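You operate a simulated robot arm through the tools that you are given. There is no shell and no other tool.

You run a simulated robot arm. Do the job below in one go: nothing can be reset, and whatever is moved stays where it is left.

TASK
Clamp the long bar and dab glue over its top.
Fine: disc to TIGHT before dabbing; glue from the grey pot with the yellow dabber; dabber back, cover shut again; leave the short bar. Set down upright: yellow dabber. A coat counts when it lies all over at full strength: go over it till it gets no stronger.

The check looks at the end state, three seconds after you hand in, the way a careful person would. Anything else that was tipped, shoved, dropped, spilled or broken makes it a failure. A push-on lid holds only when it is set on centred and level and pressed home; a screw cap is set on level and turned clockwise until tight.

THE ROBOT
A 7-joint arm with a two-finger parallel gripper, fixed in place. Base frame: the origin is at the foot of the arm, x ahead of it, y to its left, z up; the work surface is at about z = 0. Units: m, rad, N and s.
With the tool pointing down near the work surface it reaches from about 0.26 to 0.68 m from the base axis. Its first joint turns from -2.897 to 2.897 rad. Payload 2.5 kg.
The tool frame sits at the grasp point between the pads (the TCP): z along the fingers, y along the line on which they close. The tips reach 0.03 m beyond it. The gripper opens to 0.094 m. The fingers are 0.028 m wide and 0.01 m thick; the gripper's body (0.05 by 0.096 m) begins 0.055 m behind the TCP.
Orientation is told as [roll, pitch, yaw] about the base's x, y, z axes, in that order, counted from this pose: with the fingers straight down and closing along the base's y, the tool's x points along the base's -x, its y along +y and its z along -z.

THE INTERFACE
- The arm moves only by the tool drive_tool. Its argument "steps" is one flat list of numbers, 7 for each row, row after row: the shift along the tool's x, y, z in m, then the turn, a rotation vector about the tool's x, y, z in rad, then the gripper command, from -1 (fully open) to 1 (shut), values between in proportion. In form: [tx, ty, tz, rx, ry, rz, gripper, tx, ty, tz, rx, ry, rz, gripper, ...]. A call has 1 to 20 rows; each row is the pose to reach, as a shift and turn from the pose commanded when the call began, along the tool's axes at that moment. A row lasts 0.2 s, in which the tool goes at most 0.05 m and 0.15 rad; a call with a longer step from one row to the next is refused whole, and so is a gripper value outside its range. A pose out of reach is approached as far as the arm can. The call stops where the force on the tool passes 40 N (or 10 N more than at its start, if that is more) or the arm is blocked; 0.2 s more then pass. The fingers move at their own pace (about 0.072 m/s each) and stop on an object; they squeeze with about 37 N. The grip force told is the motor's: it shows also when the fingers shut on nothing. Time passes only in rows, and 0.2 s behind the last, so rows that repeat a pose let the fingers close. The reply holds the time, the measured pose of the TCP, the force on the tool along the base axes, the opening and the grip force, in the units named above and with some noise, with the torque about the TCP (base axes, N m) and any sound that the robot's microphone picked up, and new pictures: "pictures" is both (left out), scene, wrist or none.
- Cameras (640 x 400 px; columns grow to the right, rows downward): "scene" is fixed at [0.0482, 0.6495, 0.6298]; the picture's right is [-0.72, -0.69, 0.00], its down [-0.41, 0.43, -0.81] and it looks along [0.56, -0.58, -0.59] (base axes); focal length 316 px, centre (320, 200). "wrist" rides on the gripper at [0.076, 0.014, -0.102] in the tool frame; the picture's right is [-0.18, 0.98, 0.00], its down [-0.75, -0.14, -0.64] and it looks along [-0.63, -0.12, 0.77] (tool axes); focal length 243 px, centre (320, 200). There is no depth. A picture from a camera that has moved, and an enlarged one, comes with that camera's place and axes in the base frame and with its lens.
- enlarge(camera, box): a new picture of the part [left, top, right, bottom] of that camera's present view, enlarged. It takes no simulated time.
- sign_off(): hands the job in; it is judged then, once.

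Places have to be worked out from the pictures, the camera data and where the tool is seen. Open the gripper and draw the arm clear of the work before you hand the job in, unless the task says otherwise.

The tools are called after ">>>" by a JSON object that holds its "api" and its "payload". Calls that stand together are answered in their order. drive_tool: Moves the arm, as the interface text tells. Its arguments: {"type":"object","properties":{"steps":{"type":"array"},"pictures":{"type":"string","enum":["both","scene","wrist","none"]}},"required":["steps"]} The other tools are called the same way: enlarge (camera, box) takes an enlarged picture of a part of a camera's view; sign_off () hands the job in.

At the start:

```text
clock: 0.0
eef_pos: [0.3245, 0.1646, 0.3545]
ee_rot: [0.0, -0.001, -0.001]
ft_force: [-0.6, 0.2, -0.1]
wrist_torque: [-0.03, -0.02, -0.01]
grip_width: 0.0937
grasp_force: 0.1
```

scene: 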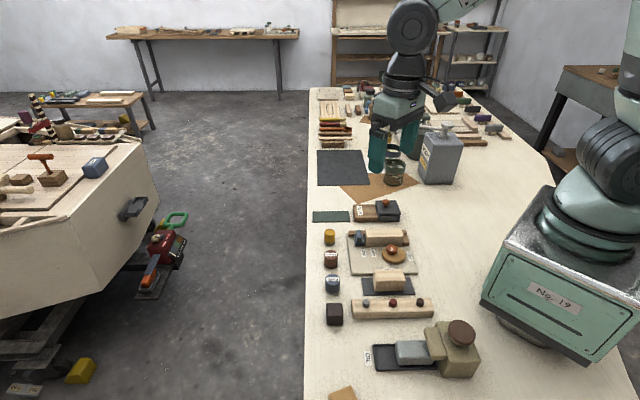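
wrist: 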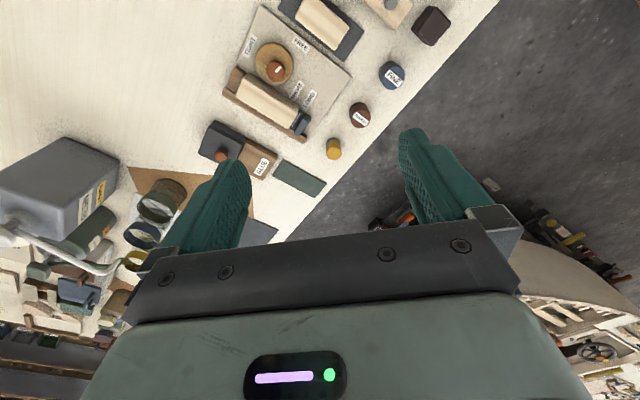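

I'll look at the work area more closely before moving anything.

>>> {"api": "enlarge", "payload": {"camera": "scene", "box": [300, 190, 500, 315]}}

>>> {"api": "enlarge", "payload": {"camera": "scene", "box": [300, 290, 500, 400]}}

>>> {"api": "enlarge", "payload": {"camera": "wrist", "box": [190, 0, 450, 190]}}

>>> {"api": "enlarge", "payload": {"camera": "scene", "box": [300, 80, 500, 205]}}

```text
3.20 times, centred on (400, 252) of scene
camera zoom: at [0.0482, 0.6495, 0.6298], right [-0.72, -0.69, 0.0], down [-0.41, 0.43, -0.81], along [0.56, -0.58, -0.59], focal length 1013 px, centre (64, 32)
```

zoom: 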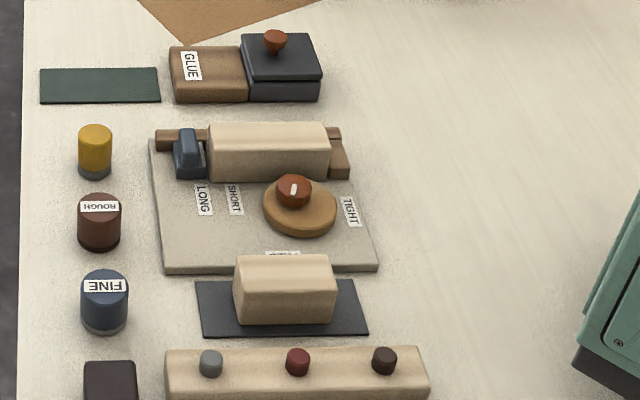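

```text
3.20 times, centred on (400, 345) of scene
camera zoom: at [0.0482, 0.6495, 0.6298], right [-0.72, -0.69, 0.0], down [-0.41, 0.43, -0.81], along [0.56, -0.58, -0.59], focal length 1013 px, centre (64, -264)
```

zoom: 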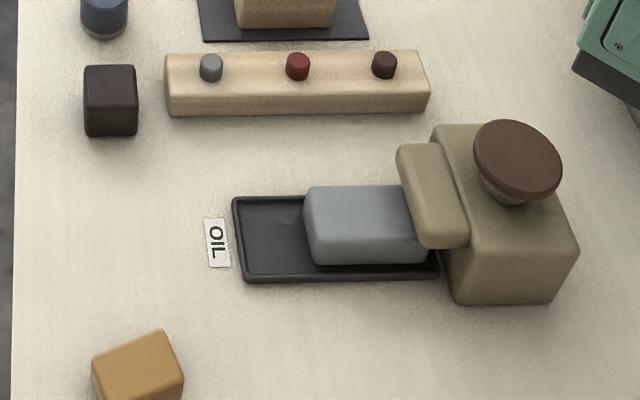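

```text
2.11 times, centred on (320, 95) of wrist
camera zoom: at [0.2478, 0.1784, 0.4563], right [0.18, 0.98, 0.0], down [0.75, -0.14, 0.64], along [0.63, -0.12, -0.77], focal length 511 px, centre (320, 421)
```

zoom: 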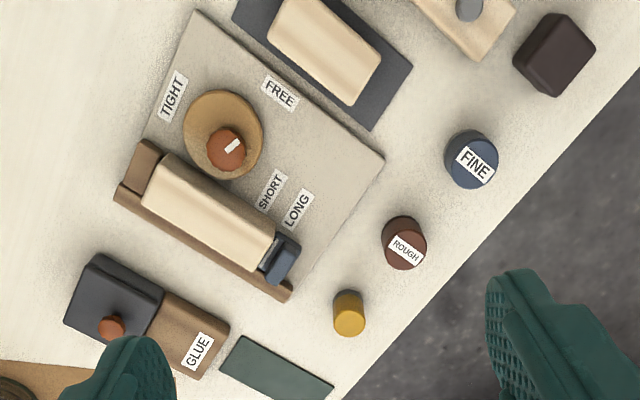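

```text
3.20 times, centred on (400, 142) of scene
camera zoom: at [0.0482, 0.6495, 0.6298], right [-0.72, -0.69, 0.0], down [-0.41, 0.43, -0.81], along [0.56, -0.58, -0.59], focal length 1013 px, centre (64, 384)
```

zoom: 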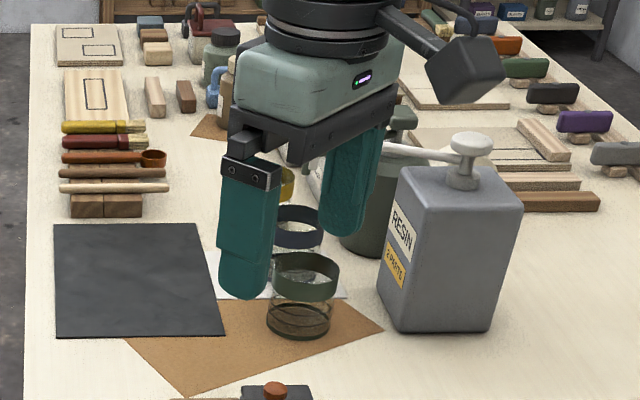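

The jig already holds the longer bar, with the disc marker apparently at FREE. I'll bring the wrist camera lower over the jig to see the details.

>>> {"api": "drive_tool", "payload": {"steps": [-0.007, -0.02, 0.025, 0, 0, 0, -1, -0.013, -0.042, 0.052, 0, 0, 0, -1, -0.02, -0.063, 0.078, 0, 0, 0, -1, -0.025, -0.085, 0.105, 0, 0, 0, -1, -0.025, -0.085, 0.105, 0, 0, 0, -1]}}

```text
clock: 1.2
eef_pos: [0.35, 0.079, 0.248]
ee_rot: [0.001, 0.001, 0.001]
ft_force: [-0.4, 0.8, 0.0]
wrist_torque: [-0.04, 0.01, 0.0]
grip_width: 0.0941
grasp_force: 0.0
camera wrist: at [0.2729, 0.0936, 0.3512], right [0.18, 0.98, 0.0], down [0.75, -0.14, 0.64], along [0.63, -0.12, -0.77], focal length 243 px, centre (320, 200)
```

scene: 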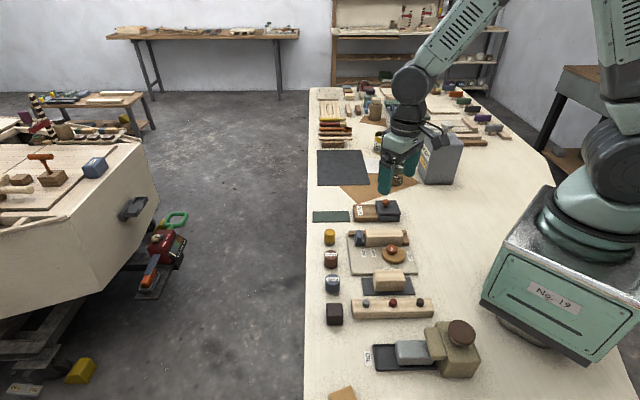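
wrist: 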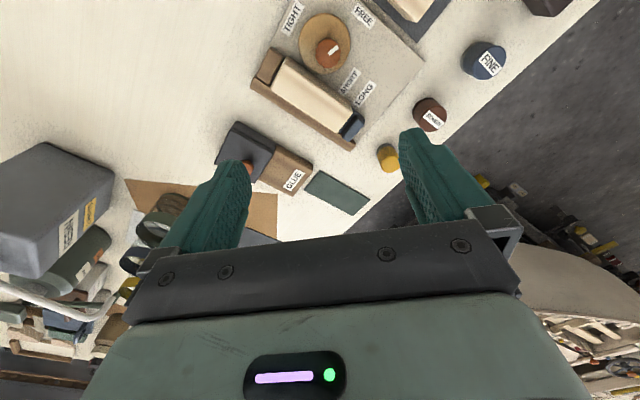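

Zooming on the jig, the pot and the disc from this closer view.

>>> {"api": "enlarge", "payload": {"camera": "wrist", "box": [240, 0, 400, 100]}}

>>> {"api": "enlarge", "payload": {"camera": "wrist", "box": [240, 60, 400, 160]}}

>>> {"api": "enlarge", "payload": {"camera": "wrist", "box": [200, 110, 440, 220]}}

>>> {"api": "enlarge", "payload": {"camera": "scene", "box": [340, 215, 430, 280]}}

>>> {"api": "enlarge", "payload": {"camera": "scene", "box": [310, 190, 410, 255]}}

```text
4.00 times, centred on (320, 50) of wrist
camera zoom: at [0.2729, 0.0936, 0.3512], right [0.18, 0.98, 0.0], down [0.75, -0.14, 0.64], along [0.63, -0.12, -0.77], focal length 970 px, centre (320, 800)
```

zoom: 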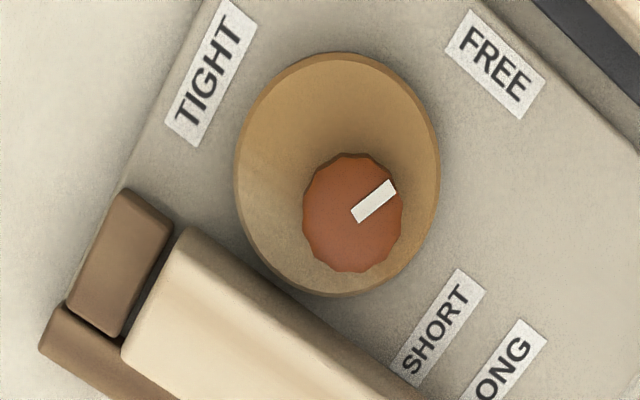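

```text
4.00 times, centred on (320, 110) of wrist
camera zoom: at [0.2729, 0.0936, 0.3512], right [0.18, 0.98, 0.0], down [0.75, -0.14, 0.64], along [0.63, -0.12, -0.77], focal length 970 px, centre (320, 560)
```

zoom: 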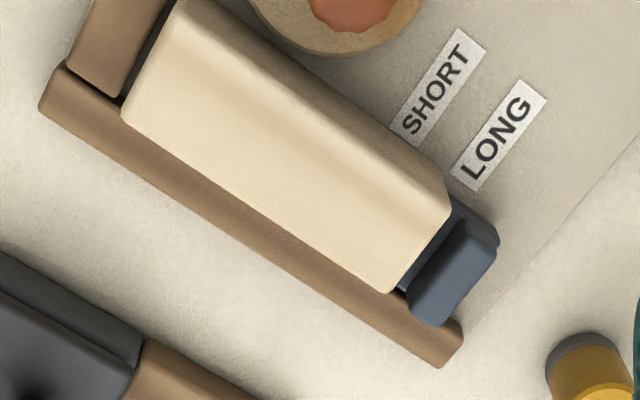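

```text
2.67 times, centred on (320, 165) of wrist
camera zoom: at [0.2729, 0.0936, 0.3512], right [0.18, 0.98, 0.0], down [0.75, -0.14, 0.64], along [0.63, -0.12, -0.77], focal length 647 px, centre (320, 293)
```

zoom: 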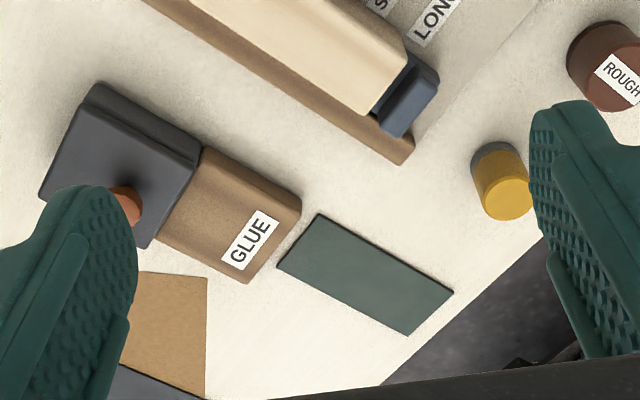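

```text
6.15 times, centred on (385, 248) of scene
camera zoom: at [0.0482, 0.6495, 0.6298], right [-0.72, -0.69, 0.0], down [-0.41, 0.43, -0.81], along [0.56, -0.58, -0.59], focal length 1948 px, centre (-80, -92)
```

zoom: 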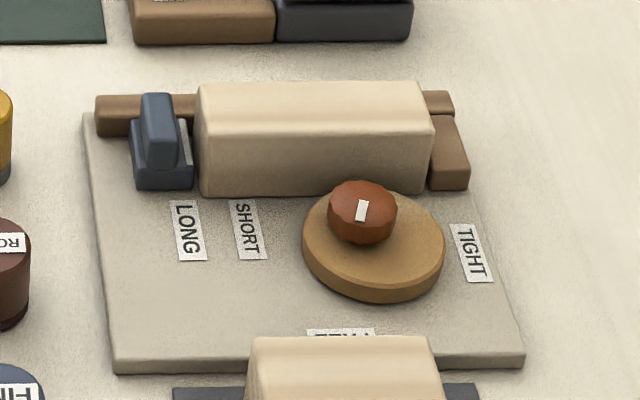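

```text
6.15 times, centred on (360, 222) of scene
camera zoom: at [0.0482, 0.6495, 0.6298], right [-0.72, -0.69, 0.0], down [-0.41, 0.43, -0.81], along [0.56, -0.58, -0.59], focal length 1948 px, centre (74, 62)
```

zoom: 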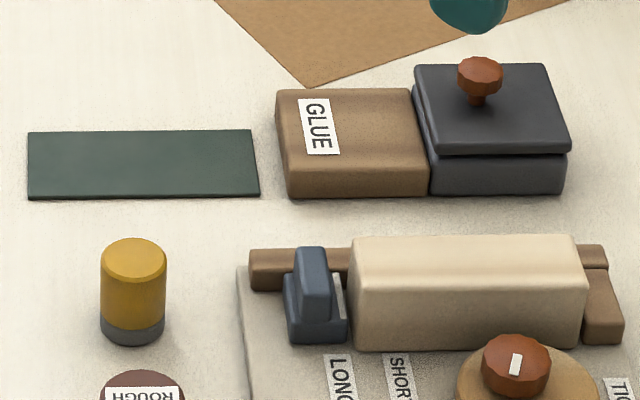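

The knob (pivot) is about at (0.320, 0.094), its top near z 0.047, on an eccentric disc whose marker points to FREE. TIGHT is about 107° counterclockwise from above. I'll hover over the knob with the yaw turned back about 55°, leaving room for the turn.

>>> {"api": "drive_tool", "payload": {"steps": [0.005, 0.002, 0.018, 0, 0, 0.14, -0.28, 0.01, 0.004, 0.036, 0, 0, 0.28, -0.28, 0.015, 0.006, 0.054, 0, 0, 0.42, -0.28, 0.02, 0.009, 0.072, 0, 0, 0.56, -0.28, 0.025, 0.012, 0.09, 0, 0, 0.7, -0.28, 0.03, 0.015, 0.108, 0, 0, 0.84, -0.28, 0.03, 0.015, 0.118, 0, 0, 0.96, -0.28, 0.03, 0.015, 0.118, 0, 0, 0.96, -0.28]}}

```text
clock: 3.0
eef_pos: [0.3203, 0.0943, 0.1312]
ee_rot: [-0.002, 0.0, -0.963]
ft_force: [-0.5, -0.2, 0.4]
wrist_torque: [0.01, 0.04, 0.04]
grip_width: 0.0604
grasp_force: 0.1
camera wrist: at [0.2869, 0.1649, 0.2336], right [0.91, 0.41, 0.0], down [0.32, -0.7, 0.64], along [0.26, -0.59, -0.77], focal length 243 px, centre (320, 200)
```

scene: 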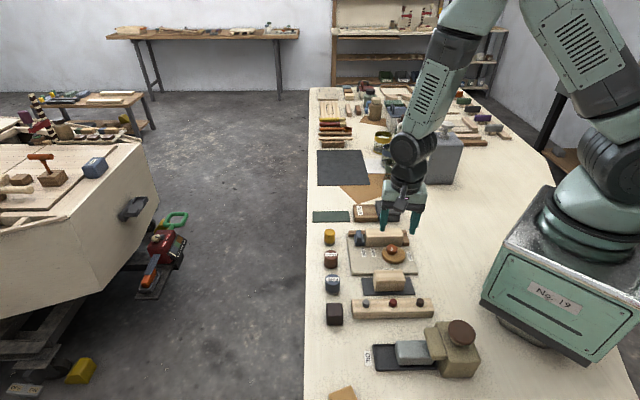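
wrist: 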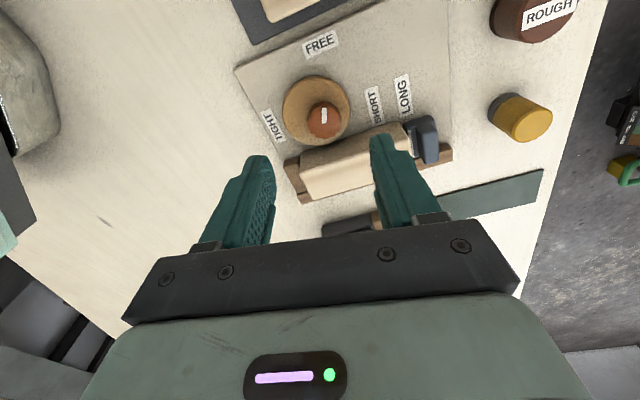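

Checking knob position from this second angle.

>>> {"api": "enlarge", "payload": {"camera": "wrist", "box": [230, 20, 390, 120]}}

>>> {"api": "enlarge", "payload": {"camera": "wrist", "box": [260, 110, 480, 240]}}

>>> {"api": "enlarge", "payload": {"camera": "wrist", "box": [260, 50, 480, 180]}}

```text
4.00 times, centred on (310, 70) of wrist
camera zoom: at [0.2869, 0.1649, 0.2336], right [0.91, 0.41, 0.0], down [0.32, -0.7, 0.64], along [0.26, -0.59, -0.77], focal length 970 px, centre (360, 720)
```

zoom: 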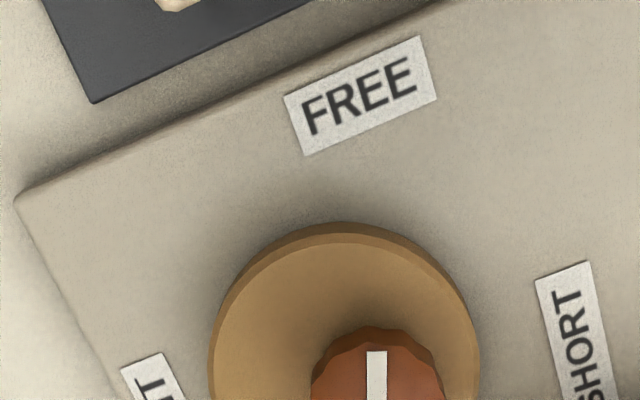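

```text
2.91 times, centred on (370, 175) of wrist
camera zoom: at [0.2869, 0.1649, 0.2336], right [0.91, 0.41, 0.0], down [0.32, -0.7, 0.64], along [0.26, -0.59, -0.77], focal length 706 px, centre (174, 273)
```

zoom: 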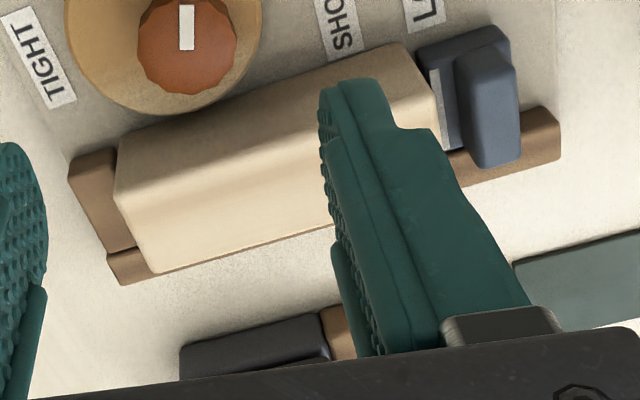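

```text
2.91 times, centred on (370, 115) of wrist
camera zoom: at [0.2869, 0.1649, 0.2336], right [0.91, 0.41, 0.0], down [0.32, -0.7, 0.64], along [0.26, -0.59, -0.77], focal length 706 px, centre (174, 447)
```

zoom: 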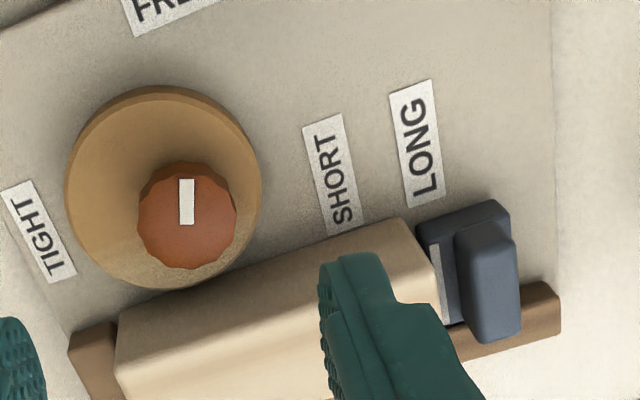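

The disc marker at about 116° matches FREE, TIGHT lies at about 225°, and the stop's index is at LONG. I'll descend on the knob with the tips a bit above the disc and close.

>>> {"api": "drive_tool", "payload": {"steps": [0.0009, 0.0013, 0.03, 0, 0, 0, -0.28, 0.0009, 0.0013, 0.05, 0, 0, 0, -0.28, 0.0009, 0.0013, 0.0655, 0, 0, 0, -0.28, 0.0009, 0.0013, 0.0655, 0, 0, 0, 1, 0.0009, 0.0013, 0.0655, 0, 0, 0, 1, 0.0009, 0.0013, 0.0655, 0, 0, 0, 1]}}

```text
clock: 4.4
eef_pos: [0.3218, 0.097, 0.0656]
ee_rot: [0.004, -0.002, -0.958]
ft_force: [15.2, 11.6, -21.0]
wrist_torque: [0.36, -0.2, 0.07]
grip_width: 0.0277
grasp_force: 45.0
camera wrist: at [0.2884, 0.1667, 0.1681], right [0.91, 0.41, 0.0], down [0.31, -0.7, 0.64], along [0.27, -0.58, -0.77], focal length 243 px, centre (320, 200)
```

scene: 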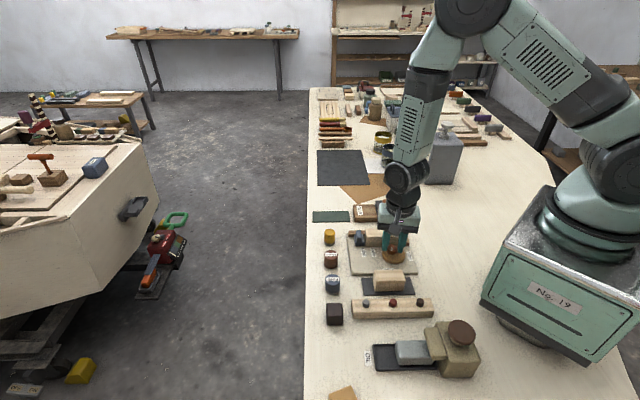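
wrist: 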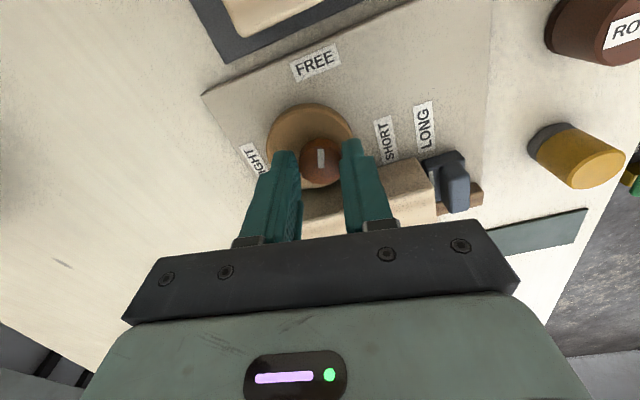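

Gripped: the side force says the knob sits about 2 mm further along tool y, matching the image estimate. I'll shift the command to unload it and then read the force.

>>> {"api": "drive_tool", "payload": {"steps": [0.0, 0.001, -0.0005, 0, 0, 0, 1, 0.0, 0.002, -0.001, 0, 0, 0, 1, 0.0, 0.002, -0.001, 0, 0, 0, 1], "pictures": "none"}}

```text
clock: 4.9
eef_pos: [0.3205, 0.0975, 0.0654]
ee_rot: [0.001, -0.001, -0.957]
ft_force: [0.8, 0.5, -1.9]
wrist_torque: [0.24, 0.38, 0.02]
grip_width: 0.0275
grasp_force: 44.7
stopped in row 2: the force on the tool passed its limit at 42 N (the readings are from after the stop); the commanded pose is now the measured one
```

It tripped but is now relaxed, with forces near zero. I'll start turning counterclockwise a little (tool rz negative) and watch the force.

>>> {"api": "drive_tool", "payload": {"steps": [0, 0, 0, 0, 0, -0.08, 1, 0, 0, 0, 0, 0, -0.16, 1, 0, 0, 0, 0, 0, -0.24, 1, 0, 0, 0, 0, 0, -0.32, 1]}}

```text
clock: 5.9
eef_pos: [0.3215, 0.0959, 0.0665]
ee_rot: [0.0, -0.002, -0.639]
ft_force: [-8.8, -7.8, 10.4]
wrist_torque: [-0.66, -0.44, -0.08]
grip_width: 0.0277
grasp_force: 45.1
camera wrist: at [0.2675, 0.1525, 0.1682], right [0.73, 0.68, 0.0], down [0.52, -0.56, 0.64], along [0.44, -0.47, -0.77], focal length 243 px, centre (320, 200)
```

scene: 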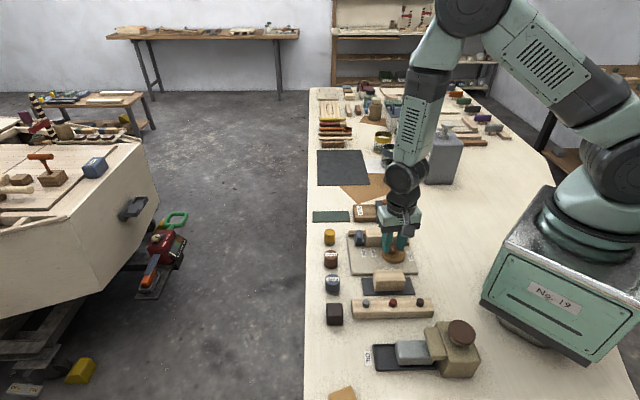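
wrist: 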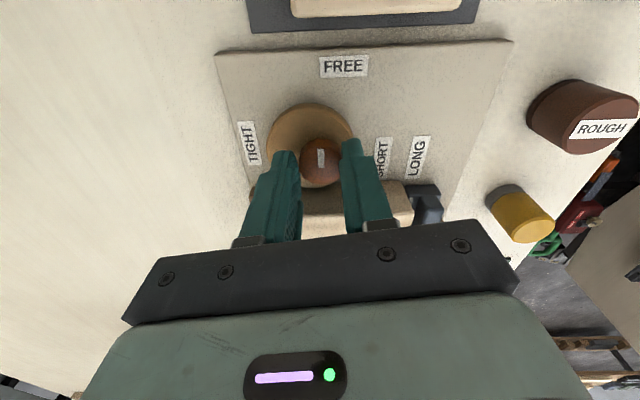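

The marker is turning with the gripper. I'll continue the turn.

>>> {"api": "drive_tool", "payload": {"steps": [0, 0, 0, 0, 0, -0.1, 1, 0, 0, 0, 0, 0, -0.2, 1, 0, 0, 0, 0, 0, -0.3, 1, 0, 0, 0, 0, 0, -0.4, 1, 0, 0, 0, 0, 0, -0.5, 1, 0, 0, 0, 0, 0, -0.6, 1, 0, 0, 0, 0, 0, -0.7, 1, 0, 0, 0, 0, 0, -0.8, 1]}}

```text
clock: 7.3
eef_pos: [0.3196, 0.0944, 0.0656]
ee_rot: [-0.004, 0.0, -0.061]
ft_force: [-0.9, -2.1, 4.5]
wrist_torque: [0.08, -0.23, -0.05]
grip_width: 0.0275
grasp_force: 44.9
stopped in row 7: the force on the tool passed its limit at 40 N (the readings are from after the stop); the commanded pose is now the measured one
camera wrist: at [0.2446, 0.113, 0.1683], right [0.24, 0.97, 0.0], down [0.74, -0.18, 0.64], along [0.62, -0.16, -0.77], focal length 243 px, centre (320, 200)
```

scene: 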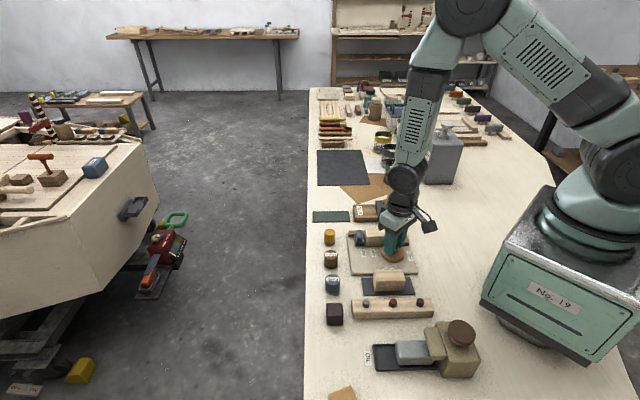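
wrist: 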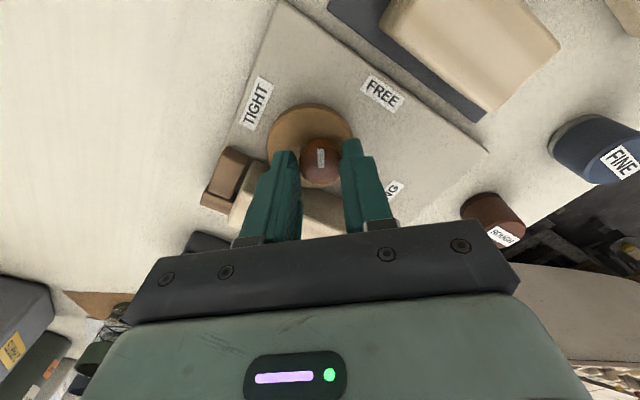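

The turn stopped on side force, so my rotation centre is a few mm off the pivot. I'll look closely at the knob between the fingers.

>>> {"api": "enlarge", "payload": {"camera": "wrist", "box": [240, 70, 400, 200]}}

>>> {"api": "enlarge", "payload": {"camera": "scene", "box": [340, 205, 450, 285]}}

```text
3.08 times, centred on (320, 135) of wrist
camera zoom: at [0.2446, 0.113, 0.1683], right [0.24, 0.97, 0.0], down [0.74, -0.18, 0.64], along [0.62, -0.16, -0.77], focal length 746 px, centre (320, 400)
```

zoom: 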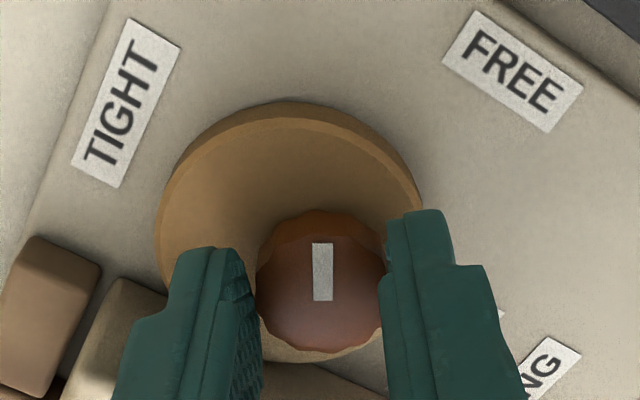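

```text
5.00 times, centred on (395, 245) of scene
camera zoom: at [0.0482, 0.6495, 0.6298], right [-0.72, -0.69, 0.0], down [-0.41, 0.43, -0.81], along [0.56, -0.58, -0.59], focal length 1583 px, centre (-55, -25)
```

zoom: 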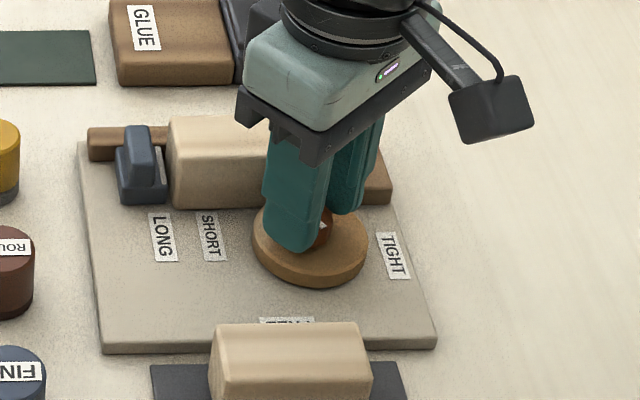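

Fitting my relaxed poses, the pivot sits about 3.5 mm behind the TCP in tool -x. I'll keep turning along a matching arc and check the force.

>>> {"api": "drive_tool", "payload": {"steps": [0, -0.0003, 0, 0, 0, -0.08, 1, 0, -0.0006, 0, 0, 0, -0.16, 1, -0.0001, -0.0009, 0, 0, 0, -0.25, 1, -0.0002, -0.0012, 0, 0, 0, -0.35, 1], "pictures": "wrist"}}

```text
clock: 8.3
eef_pos: [0.3199, 0.0932, 0.0647]
ee_rot: [-0.003, 0.003, 0.29]
ft_force: [-2.4, -5.6, 12.9]
wrist_torque: [0.02, -0.27, -0.05]
grip_width: 0.0277
grasp_force: 45.1
camera wrist: at [0.2428, 0.0848, 0.1683], right [-0.1, 0.99, 0.0], down [0.76, 0.08, 0.64], along [0.64, 0.06, -0.77], focal length 243 px, centre (320, 200)
```

wrist: 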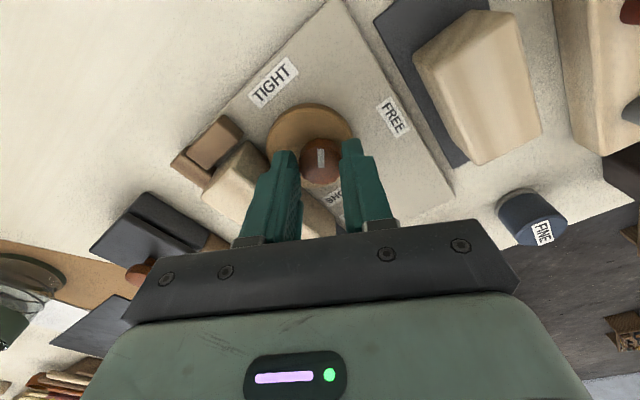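

Low force, so the arc is right. The marker is near 186°; I'll continue another 0.4 rad.

>>> {"api": "drive_tool", "payload": {"steps": [0, -0.0003, 0, 0, 0, -0.08, 1, 0, -0.0006, 0, 0, 0, -0.16, 1, -0.0001, -0.0009, 0, 0, 0, -0.25, 1, -0.0002, -0.0012, 0, 0, 0, -0.35, 1, -0.0002, -0.0013, 0, 0, 0, -0.4, 1], "pictures": "wrist"}}

```text
clock: 9.5
eef_pos: [0.3209, 0.0916, 0.065]
ee_rot: [-0.002, 0.002, 0.689]
ft_force: [1.0, -3.1, 6.6]
wrist_torque: [-0.4, 0.38, -0.06]
grip_width: 0.0275
grasp_force: 44.9
camera wrist: at [0.2528, 0.0542, 0.1684], right [-0.48, 0.88, 0.0], down [0.67, 0.37, 0.64], along [0.56, 0.31, -0.77], focal length 243 px, centre (320, 200)
```

wrist: 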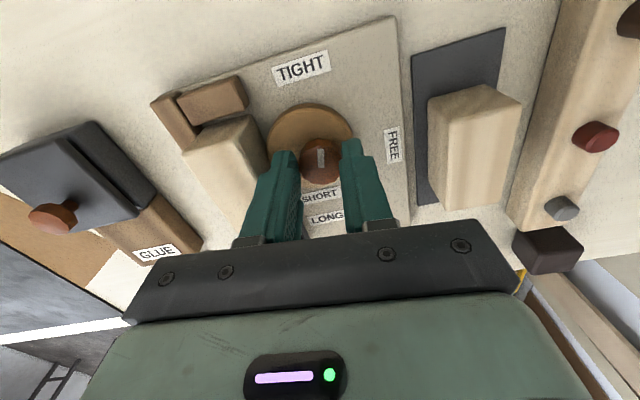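

The marker is about 15° short of TIGHT. I'll finish the turn slowly.

>>> {"api": "drive_tool", "payload": {"steps": [0, -0.0003, 0, 0, 0, -0.07, 1, 0, -0.0005, 0, 0, 0, -0.14, 1, -0.0001, -0.0008, 0, 0, 0, -0.21, 1, -0.0002, -0.001, 0, 0, 0, -0.28, 1, -0.0002, -0.001, 0, 0, 0, -0.28, 1]}}

>>> {"api": "enlarge", "payload": {"camera": "wrist", "box": [220, 20, 420, 200]}}

```text
clock: 10.7
eef_pos: [0.3221, 0.0912, 0.0657]
ee_rot: [0.0, 0.006, 0.971]
ft_force: [-2.1, -4.8, 9.4]
wrist_torque: [-0.1, -0.08, -0.34]
grip_width: 0.0277
grasp_force: 45.0
camera wrist: at [0.2666, 0.0365, 0.1685], right [-0.71, 0.71, 0.0], down [0.54, 0.54, 0.64], along [0.45, 0.45, -0.77], focal length 243 px, centre (320, 200)
```

scene: 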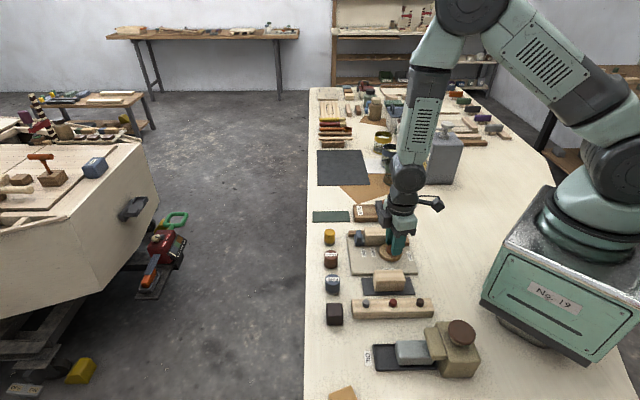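
wrist: 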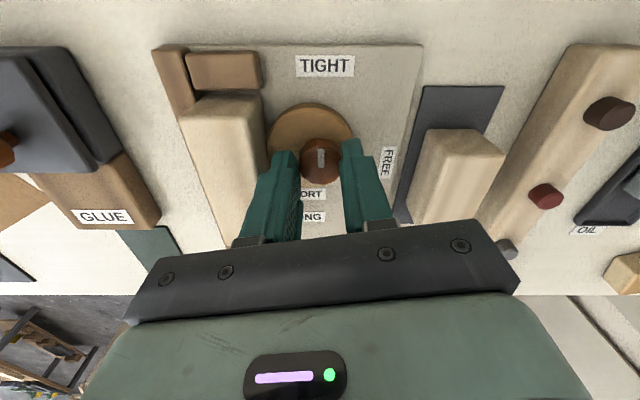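

```text
2.22 times, centred on (320, 110) of wrist
camera zoom: at [0.2666, 0.0365, 0.1685], right [-0.71, 0.71, 0.0], down [0.54, 0.54, 0.64], along [0.45, 0.45, -0.77], focal length 539 px, centre (320, 400)
```

zoom: 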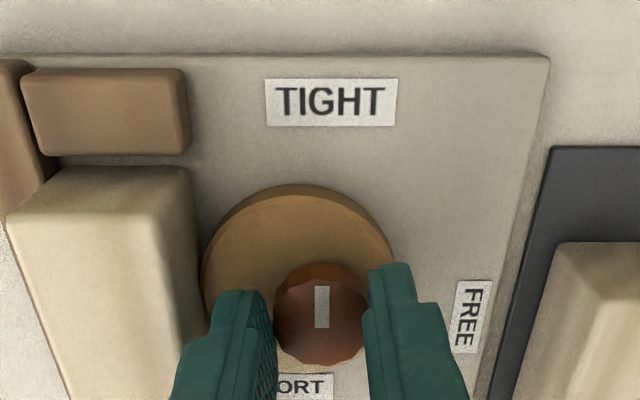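

The marker points at TIGHT and the disc's high side now faces the bar, with torque rising. I'll release, lift and check that it stays.

>>> {"api": "drive_tool", "payload": {"steps": [-0.0002, 0, 0, 0, 0, 0, -0.2, -0.0002, 0, 0, 0, 0, 0, -0.2, -0.0002, 0, 0, 0, 0, 0, -0.2, 0, 0, -0.03, 0, 0, 0, -0.2, 0, 0, -0.07, 0, 0, 0, -0.2, 0, 0, -0.11, 0, 0, 0, -0.2, 0, 0, -0.11, 0, 0, 0, -0.2]}}

>>> {"api": "enlarge", "payload": {"camera": "wrist", "box": [200, 0, 420, 140]}}

>>> {"api": "enlarge", "payload": {"camera": "scene", "box": [340, 205, 450, 285]}}

```text
clock: 12.3
eef_pos: [0.3212, 0.0914, 0.1758]
ee_rot: [-0.002, 0.005, 0.97]
ft_force: [0.0, -0.1, -1.0]
wrist_torque: [-0.02, 0.0, -0.03]
grip_width: 0.0564
grasp_force: 0.0
camera wrist: at [0.2666, 0.0372, 0.2795], right [-0.71, 0.71, 0.0], down [0.54, 0.54, 0.64], along [0.45, 0.45, -0.77], focal length 243 px, centre (320, 200)
```

scene: 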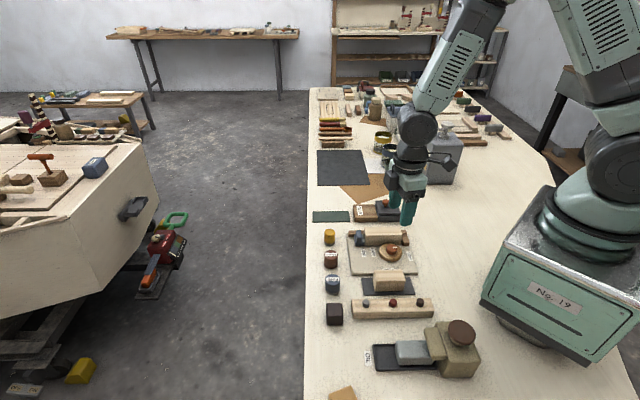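
wrist: 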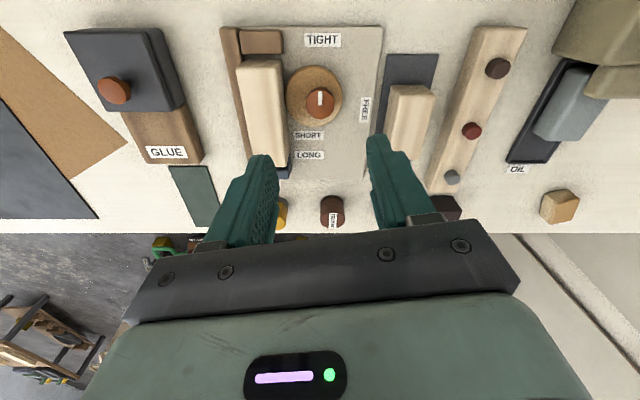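

```text
2.86 times, centred on (310, 70) of wrist
camera zoom: at [0.2666, 0.0372, 0.2795], right [-0.71, 0.71, 0.0], down [0.54, 0.54, 0.64], along [0.45, 0.45, -0.77], focal length 693 px, centre (349, 571)
```

zoom: 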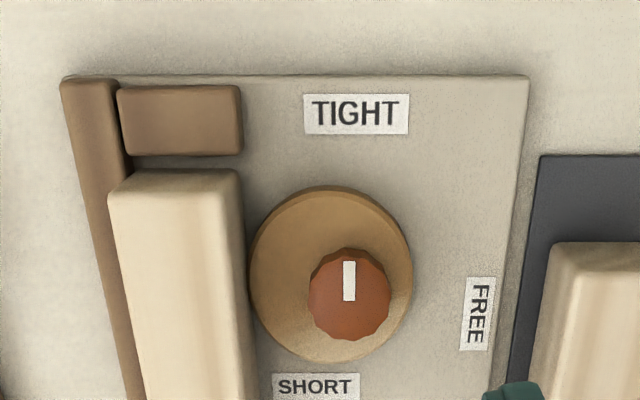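

```text
5.00 times, centred on (395, 245) of scene
camera zoom: at [0.0482, 0.6495, 0.6298], right [-0.72, -0.69, 0.0], down [-0.41, 0.43, -0.81], along [0.56, -0.58, -0.59], focal length 1583 px, centre (-55, -25)
```

zoom: 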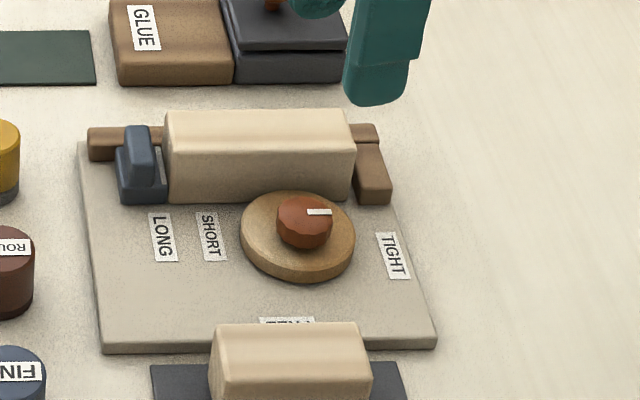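

The disc stays at TIGHT with its high side against the bar. Next I'll move the camera over the grey pot to study its cover.

>>> {"api": "drive_tool", "payload": {"steps": [0.004, -0.036, -0.01, 0, 0, 0.04, -0.2, 0.008, -0.072, -0.015, 0, 0, 0.08, -0.2, 0.012, -0.108, -0.02, 0, 0, 0.12, -0.2, 0.016, -0.144, -0.025, 0, 0, 0.16, -0.2, 0.019, -0.178, -0.025, 0, 0, 0.185, -0.2, 0.019, -0.178, -0.025, 0, 0, 0.185, -0.2]}}

>>> {"api": "enlarge", "payload": {"camera": "wrist", "box": [220, 0, 420, 130]}}

>>> {"api": "enlarge", "payload": {"camera": "scene", "box": [340, 190, 420, 240]}}

```text
clock: 13.7
eef_pos: [0.4567, -0.0248, 0.2006]
ee_rot: [-0.002, 0.003, 0.782]
ft_force: [0.9, 0.3, -0.6]
wrist_torque: [-0.02, 0.0, 0.03]
grip_width: 0.0564
grasp_force: 0.1
camera wrist: at [0.3939, -0.0687, 0.3029], right [-0.56, 0.83, 0.0], down [0.63, 0.43, 0.64], along [0.53, 0.36, -0.77], focal length 243 px, centre (320, 200)
```

scene: 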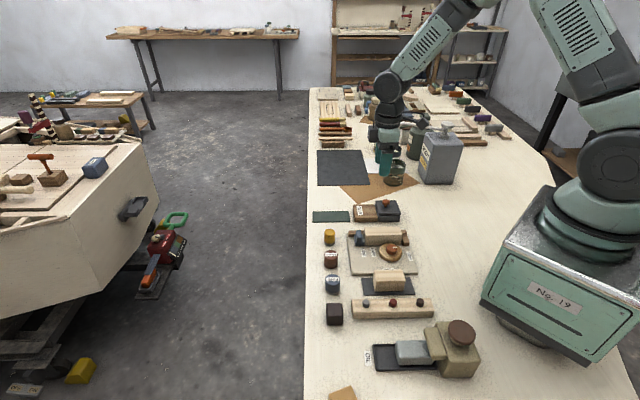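
wrist: 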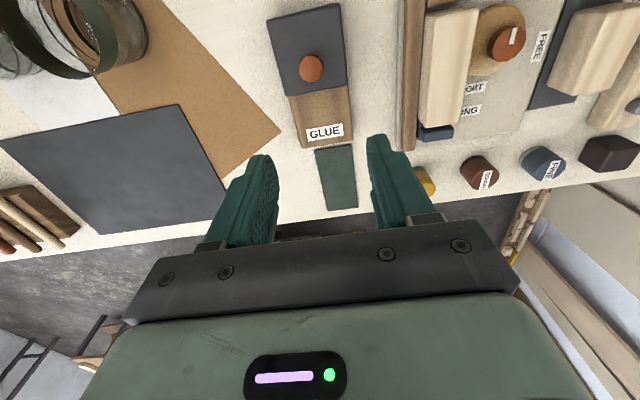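

```text
3.08 times, centred on (320, 65) of wrist
camera zoom: at [0.3939, -0.0687, 0.3029], right [-0.56, 0.83, 0.0], down [0.63, 0.43, 0.64], along [0.53, 0.36, -0.77], focal length 746 px, centre (320, 615)
```

zoom: 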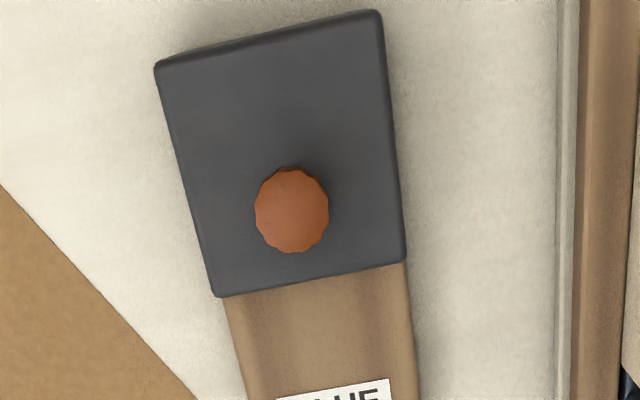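

```text
8.00 times, centred on (380, 215) of scene
camera zoom: at [0.0482, 0.6495, 0.6298], right [-0.72, -0.69, 0.0], down [-0.41, 0.43, -0.81], along [0.56, -0.58, -0.59], focal length 2532 px, centre (-160, 80)
```

zoom: 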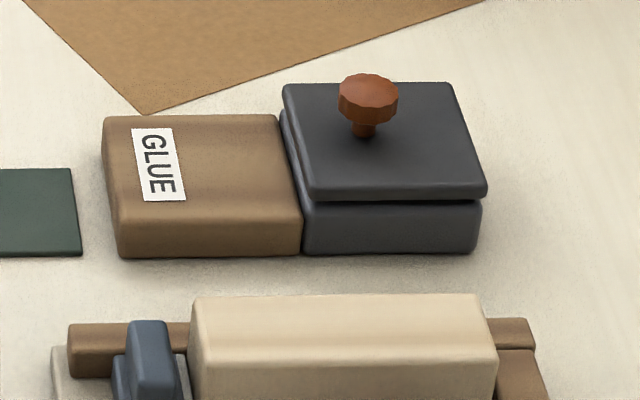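

The cover knob is about at (0.4385, −0.048), top z 0.060, offset toward the brown block, with the cover top near z 0.037. I'll come down over the knob and grip it lightly above the cover.

>>> {"api": "drive_tool", "payload": {"steps": [0.01, -0.001, 0.035, 0, 0, 0, -0.2, 0.02, -0.0025, 0.07, 0, 0, 0, -0.2, 0.0293, -0.0037, 0.1, 0, 0, 0, -0.2, 0.0293, -0.0037, 0.127, 0, 0, 0, -0.2, 0.0293, -0.0037, 0.127, 0, 0, 0, -0.2]}}

>>> {"api": "enlarge", "payload": {"camera": "wrist", "box": [220, 60, 420, 200]}}

>>> {"api": "enlarge", "payload": {"camera": "scene", "box": [340, 180, 420, 240]}}

```text
clock: 14.9
eef_pos: [0.4394, -0.0486, 0.074]
ee_rot: [-0.004, 0.004, 0.783]
ft_force: [0.7, -0.1, 0.6]
wrist_torque: [0.01, 0.02, -0.03]
grip_width: 0.0563
grasp_force: 0.0
camera wrist: at [0.3752, -0.0921, 0.1762], right [-0.56, 0.83, 0.0], down [0.63, 0.43, 0.64], along [0.53, 0.36, -0.77], focal length 243 px, centre (320, 200)
```

scene: 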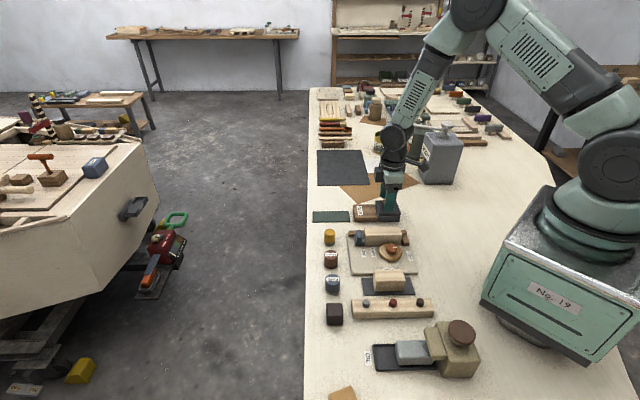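
wrist: 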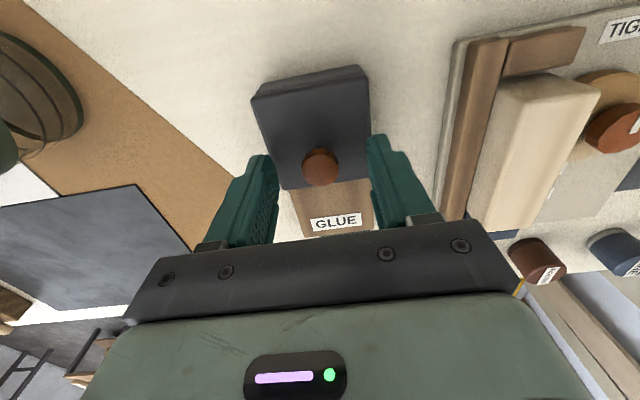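

```text
2.86 times, centred on (320, 130) of wrist
camera zoom: at [0.3752, -0.0921, 0.1762], right [-0.56, 0.83, 0.0], down [0.63, 0.43, 0.64], along [0.53, 0.36, -0.77], focal length 693 px, centre (320, 400)
```

zoom: 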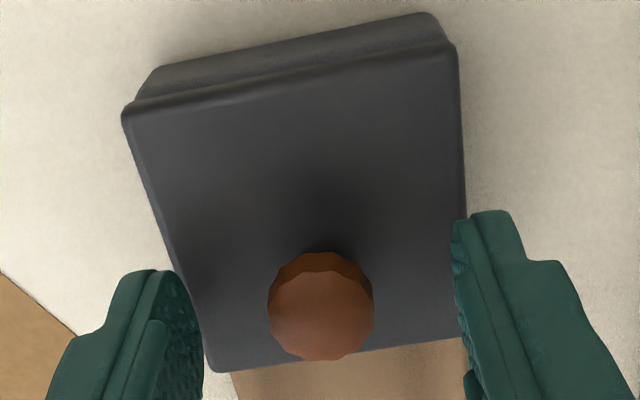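

```text
6.67 times, centred on (380, 210) of scene
camera zoom: at [0.0482, 0.6495, 0.6298], right [-0.72, -0.69, 0.0], down [-0.41, 0.43, -0.81], along [0.56, -0.58, -0.59], focal length 2110 px, centre (-80, 133)
```

zoom: 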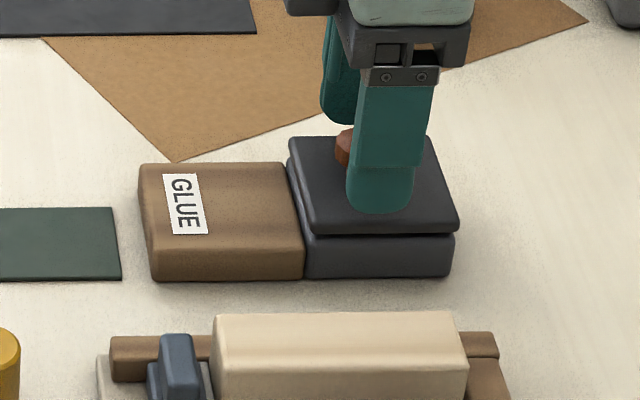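

The knob sits between the pads. I'll close on it and then test a 2 mm lift to see how the cover is held.

>>> {"api": "drive_tool", "payload": {"steps": [0, 0, 0, 0, 0, 0, 1, 0, 0, 0, 0, 0, 0, 1, 0, 0, 0, 0, 0, 0, 1, 0, 0, 0, 0, 0, 0, 1], "pictures": "none"}}

>>> {"api": "drive_tool", "payload": {"steps": [0, 0, -0.001, 0, 0, 0, 1, 0, 0, -0.002, 0, 0, 0, 1, 0, 0, -0.003, 0, 0, 0, 1]}}

>>> {"api": "enlarge", "payload": {"camera": "scene", "box": [340, 180, 420, 240]}}

```text
clock: 15.9
eef_pos: [0.4396, -0.0495, 0.0741]
ee_rot: [-0.001, 0.004, 0.784]
ft_force: [3.1, -1.5, -8.2]
wrist_torque: [0.02, -0.1, 0.06]
grip_width: 0.0216
grasp_force: 44.6
```

```text
clock: 16.7
eef_pos: [0.4396, -0.0493, 0.0759]
ee_rot: [-0.001, 0.006, 0.783]
ft_force: [11.7, -4.4, -35.0]
wrist_torque: [-0.1, -0.2, -0.01]
grip_width: 0.0214
grasp_force: 44.9
camera wrist: at [0.3751, -0.0925, 0.1792], right [-0.56, 0.83, 0.0], down [0.64, 0.43, 0.64], along [0.53, 0.36, -0.77], focal length 243 px, centre (320, 200)
```

scene: 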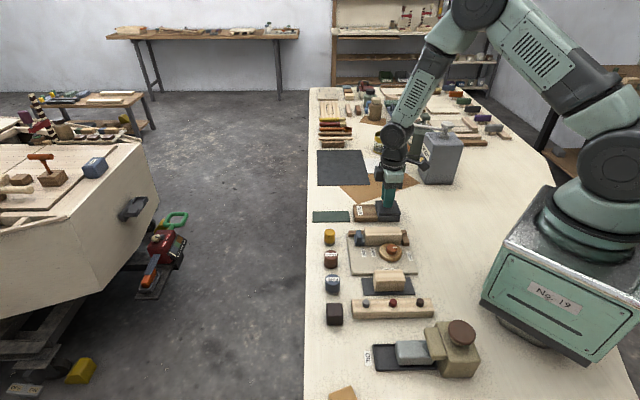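
wrist: 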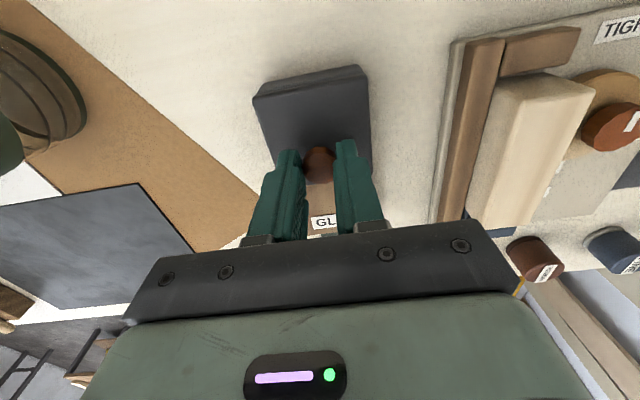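

```text
6.67 times, centred on (380, 210) of scene
camera zoom: at [0.0482, 0.6495, 0.6298], right [-0.72, -0.69, 0.0], down [-0.41, 0.43, -0.81], along [0.56, -0.58, -0.59], focal length 2110 px, centre (-80, 133)
```

zoom: 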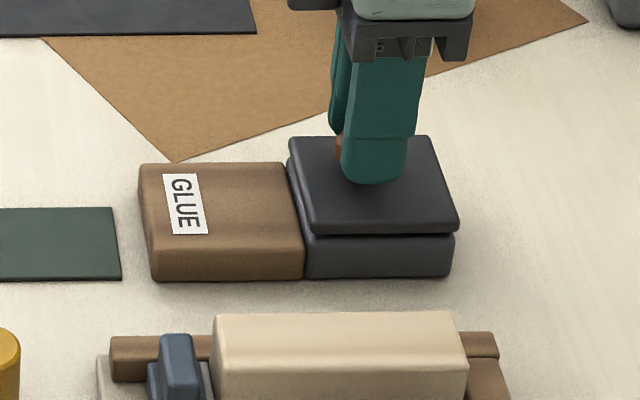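

A 35 N pull doesn't lift it, so the cover isn't a lift-off; it most likely slides onto the brown block. I'll unload and try a small slide toward the block.

>>> {"api": "drive_tool", "payload": {"steps": [0, 0, 0.0015, 0, 0, 0, 1, 0, 0, 0.0025, 0, 0, 0, 1, -0.003, 0, 0.0025, 0, 0, 0, 1, -0.006, 0, 0.0025, 0, 0, 0, 1, -0.009, 0, 0.0025, 0, 0, 0, 1]}}

>>> {"api": "enlarge", "payload": {"camera": "scene", "box": [340, 180, 420, 240]}}

```text
clock: 17.9
eef_pos: [0.446, -0.042, 0.0751]
ee_rot: [-0.002, 0.002, 0.788]
ft_force: [-5.4, 5.6, 36.6]
wrist_torque: [0.27, 0.09, 0.02]
grip_width: 0.0214
grasp_force: 45.0
camera wrist: at [0.3821, -0.0852, 0.1774], right [-0.56, 0.83, 0.0], down [0.63, 0.43, 0.64], along [0.53, 0.36, -0.77], focal length 243 px, centre (320, 200)
```

scene: 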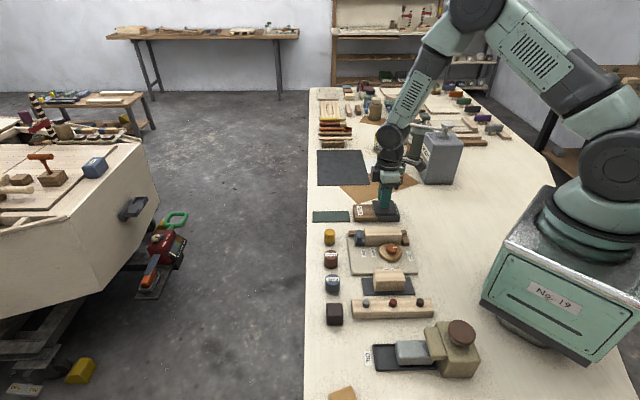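
wrist: 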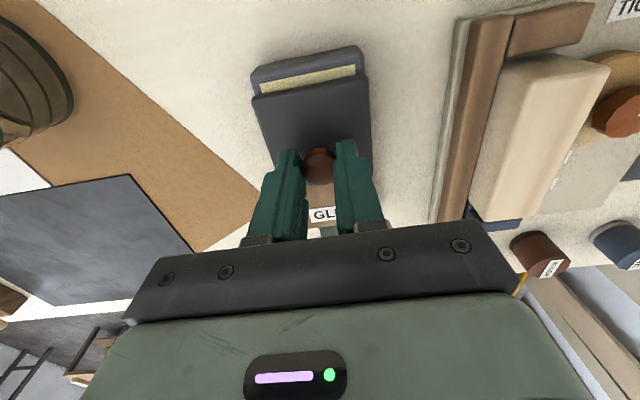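

```text
6.67 times, centred on (380, 210) of scene
camera zoom: at [0.0482, 0.6495, 0.6298], right [-0.72, -0.69, 0.0], down [-0.41, 0.43, -0.81], along [0.56, -0.58, -0.59], focal length 2110 px, centre (-80, 133)
```

zoom: 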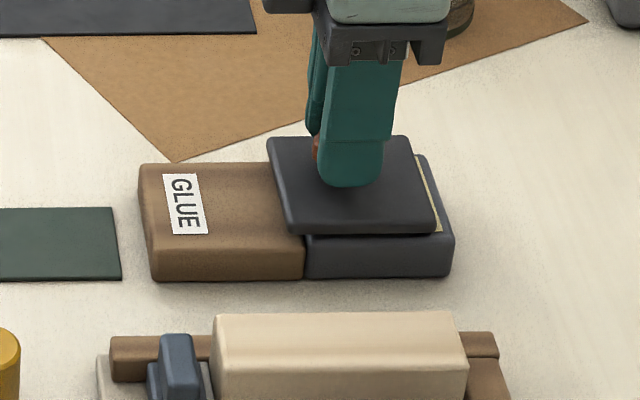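

The cover slides onto the block and shows cream glue below. I'll ease the vertical load and keep sliding.

>>> {"api": "drive_tool", "payload": {"steps": [0, 0, -0.002, 0, 0, 0, 1, -0.006, 0, -0.002, 0, 0, 0, 1, -0.013, 0, -0.002, 0, 0, 0, 1, -0.02, 0, -0.002, 0, 0, 0, 1, -0.027, 0, -0.002, 0, 0, 0, 1], "pictures": "none"}}

```text
clock: 19.1
eef_pos: [0.4632, -0.0242, 0.0746]
ee_rot: [0.001, 0.007, 0.784]
ft_force: [9.6, -10.6, -34.8]
wrist_torque: [-0.02, -0.35, 0.06]
grip_width: 0.0213
grasp_force: 45.4
```

Sliding well; a bit of lift and side load has built up, so I'll trim both and continue.

>>> {"api": "drive_tool", "payload": {"steps": [0, -0.0005, 0.001, 0, 0, 0, 1, -0.006, -0.0008, 0.001, 0, 0, 0, 1, -0.013, -0.0009, 0.001, 0, 0, 0, 1, -0.02, -0.001, 0.001, 0, 0, 0, 1, -0.027, -0.001, 0.001, 0, 0, 0, 1]}}

>>> {"api": "enlarge", "payload": {"camera": "scene", "box": [340, 180, 420, 240]}}

```text
clock: 20.3
eef_pos: [0.4847, -0.0036, 0.0754]
ee_rot: [0.0, 0.004, 0.785]
ft_force: [-1.4, 0.0, -17.6]
wrist_torque: [-0.46, 0.4, 0.06]
grip_width: 0.0212
grasp_force: 44.6
camera wrist: at [0.4202, -0.0476, 0.1777], right [-0.57, 0.82, 0.0], down [0.63, 0.44, 0.64], along [0.53, 0.36, -0.77], focal length 243 px, centre (320, 200)
```

scene: 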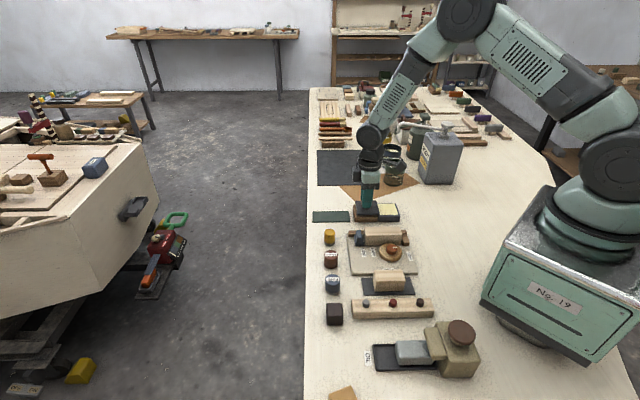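
wrist: 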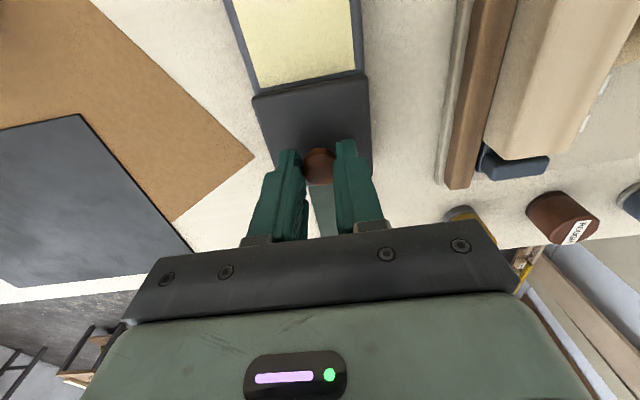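

```text
6.67 times, centred on (380, 210) of scene
camera zoom: at [0.0482, 0.6495, 0.6298], right [-0.72, -0.69, 0.0], down [-0.41, 0.43, -0.81], along [0.56, -0.58, -0.59], focal length 2110 px, centre (-80, 133)
```

zoom: 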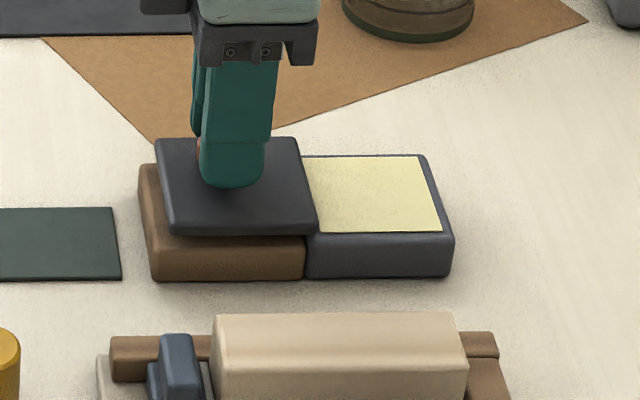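

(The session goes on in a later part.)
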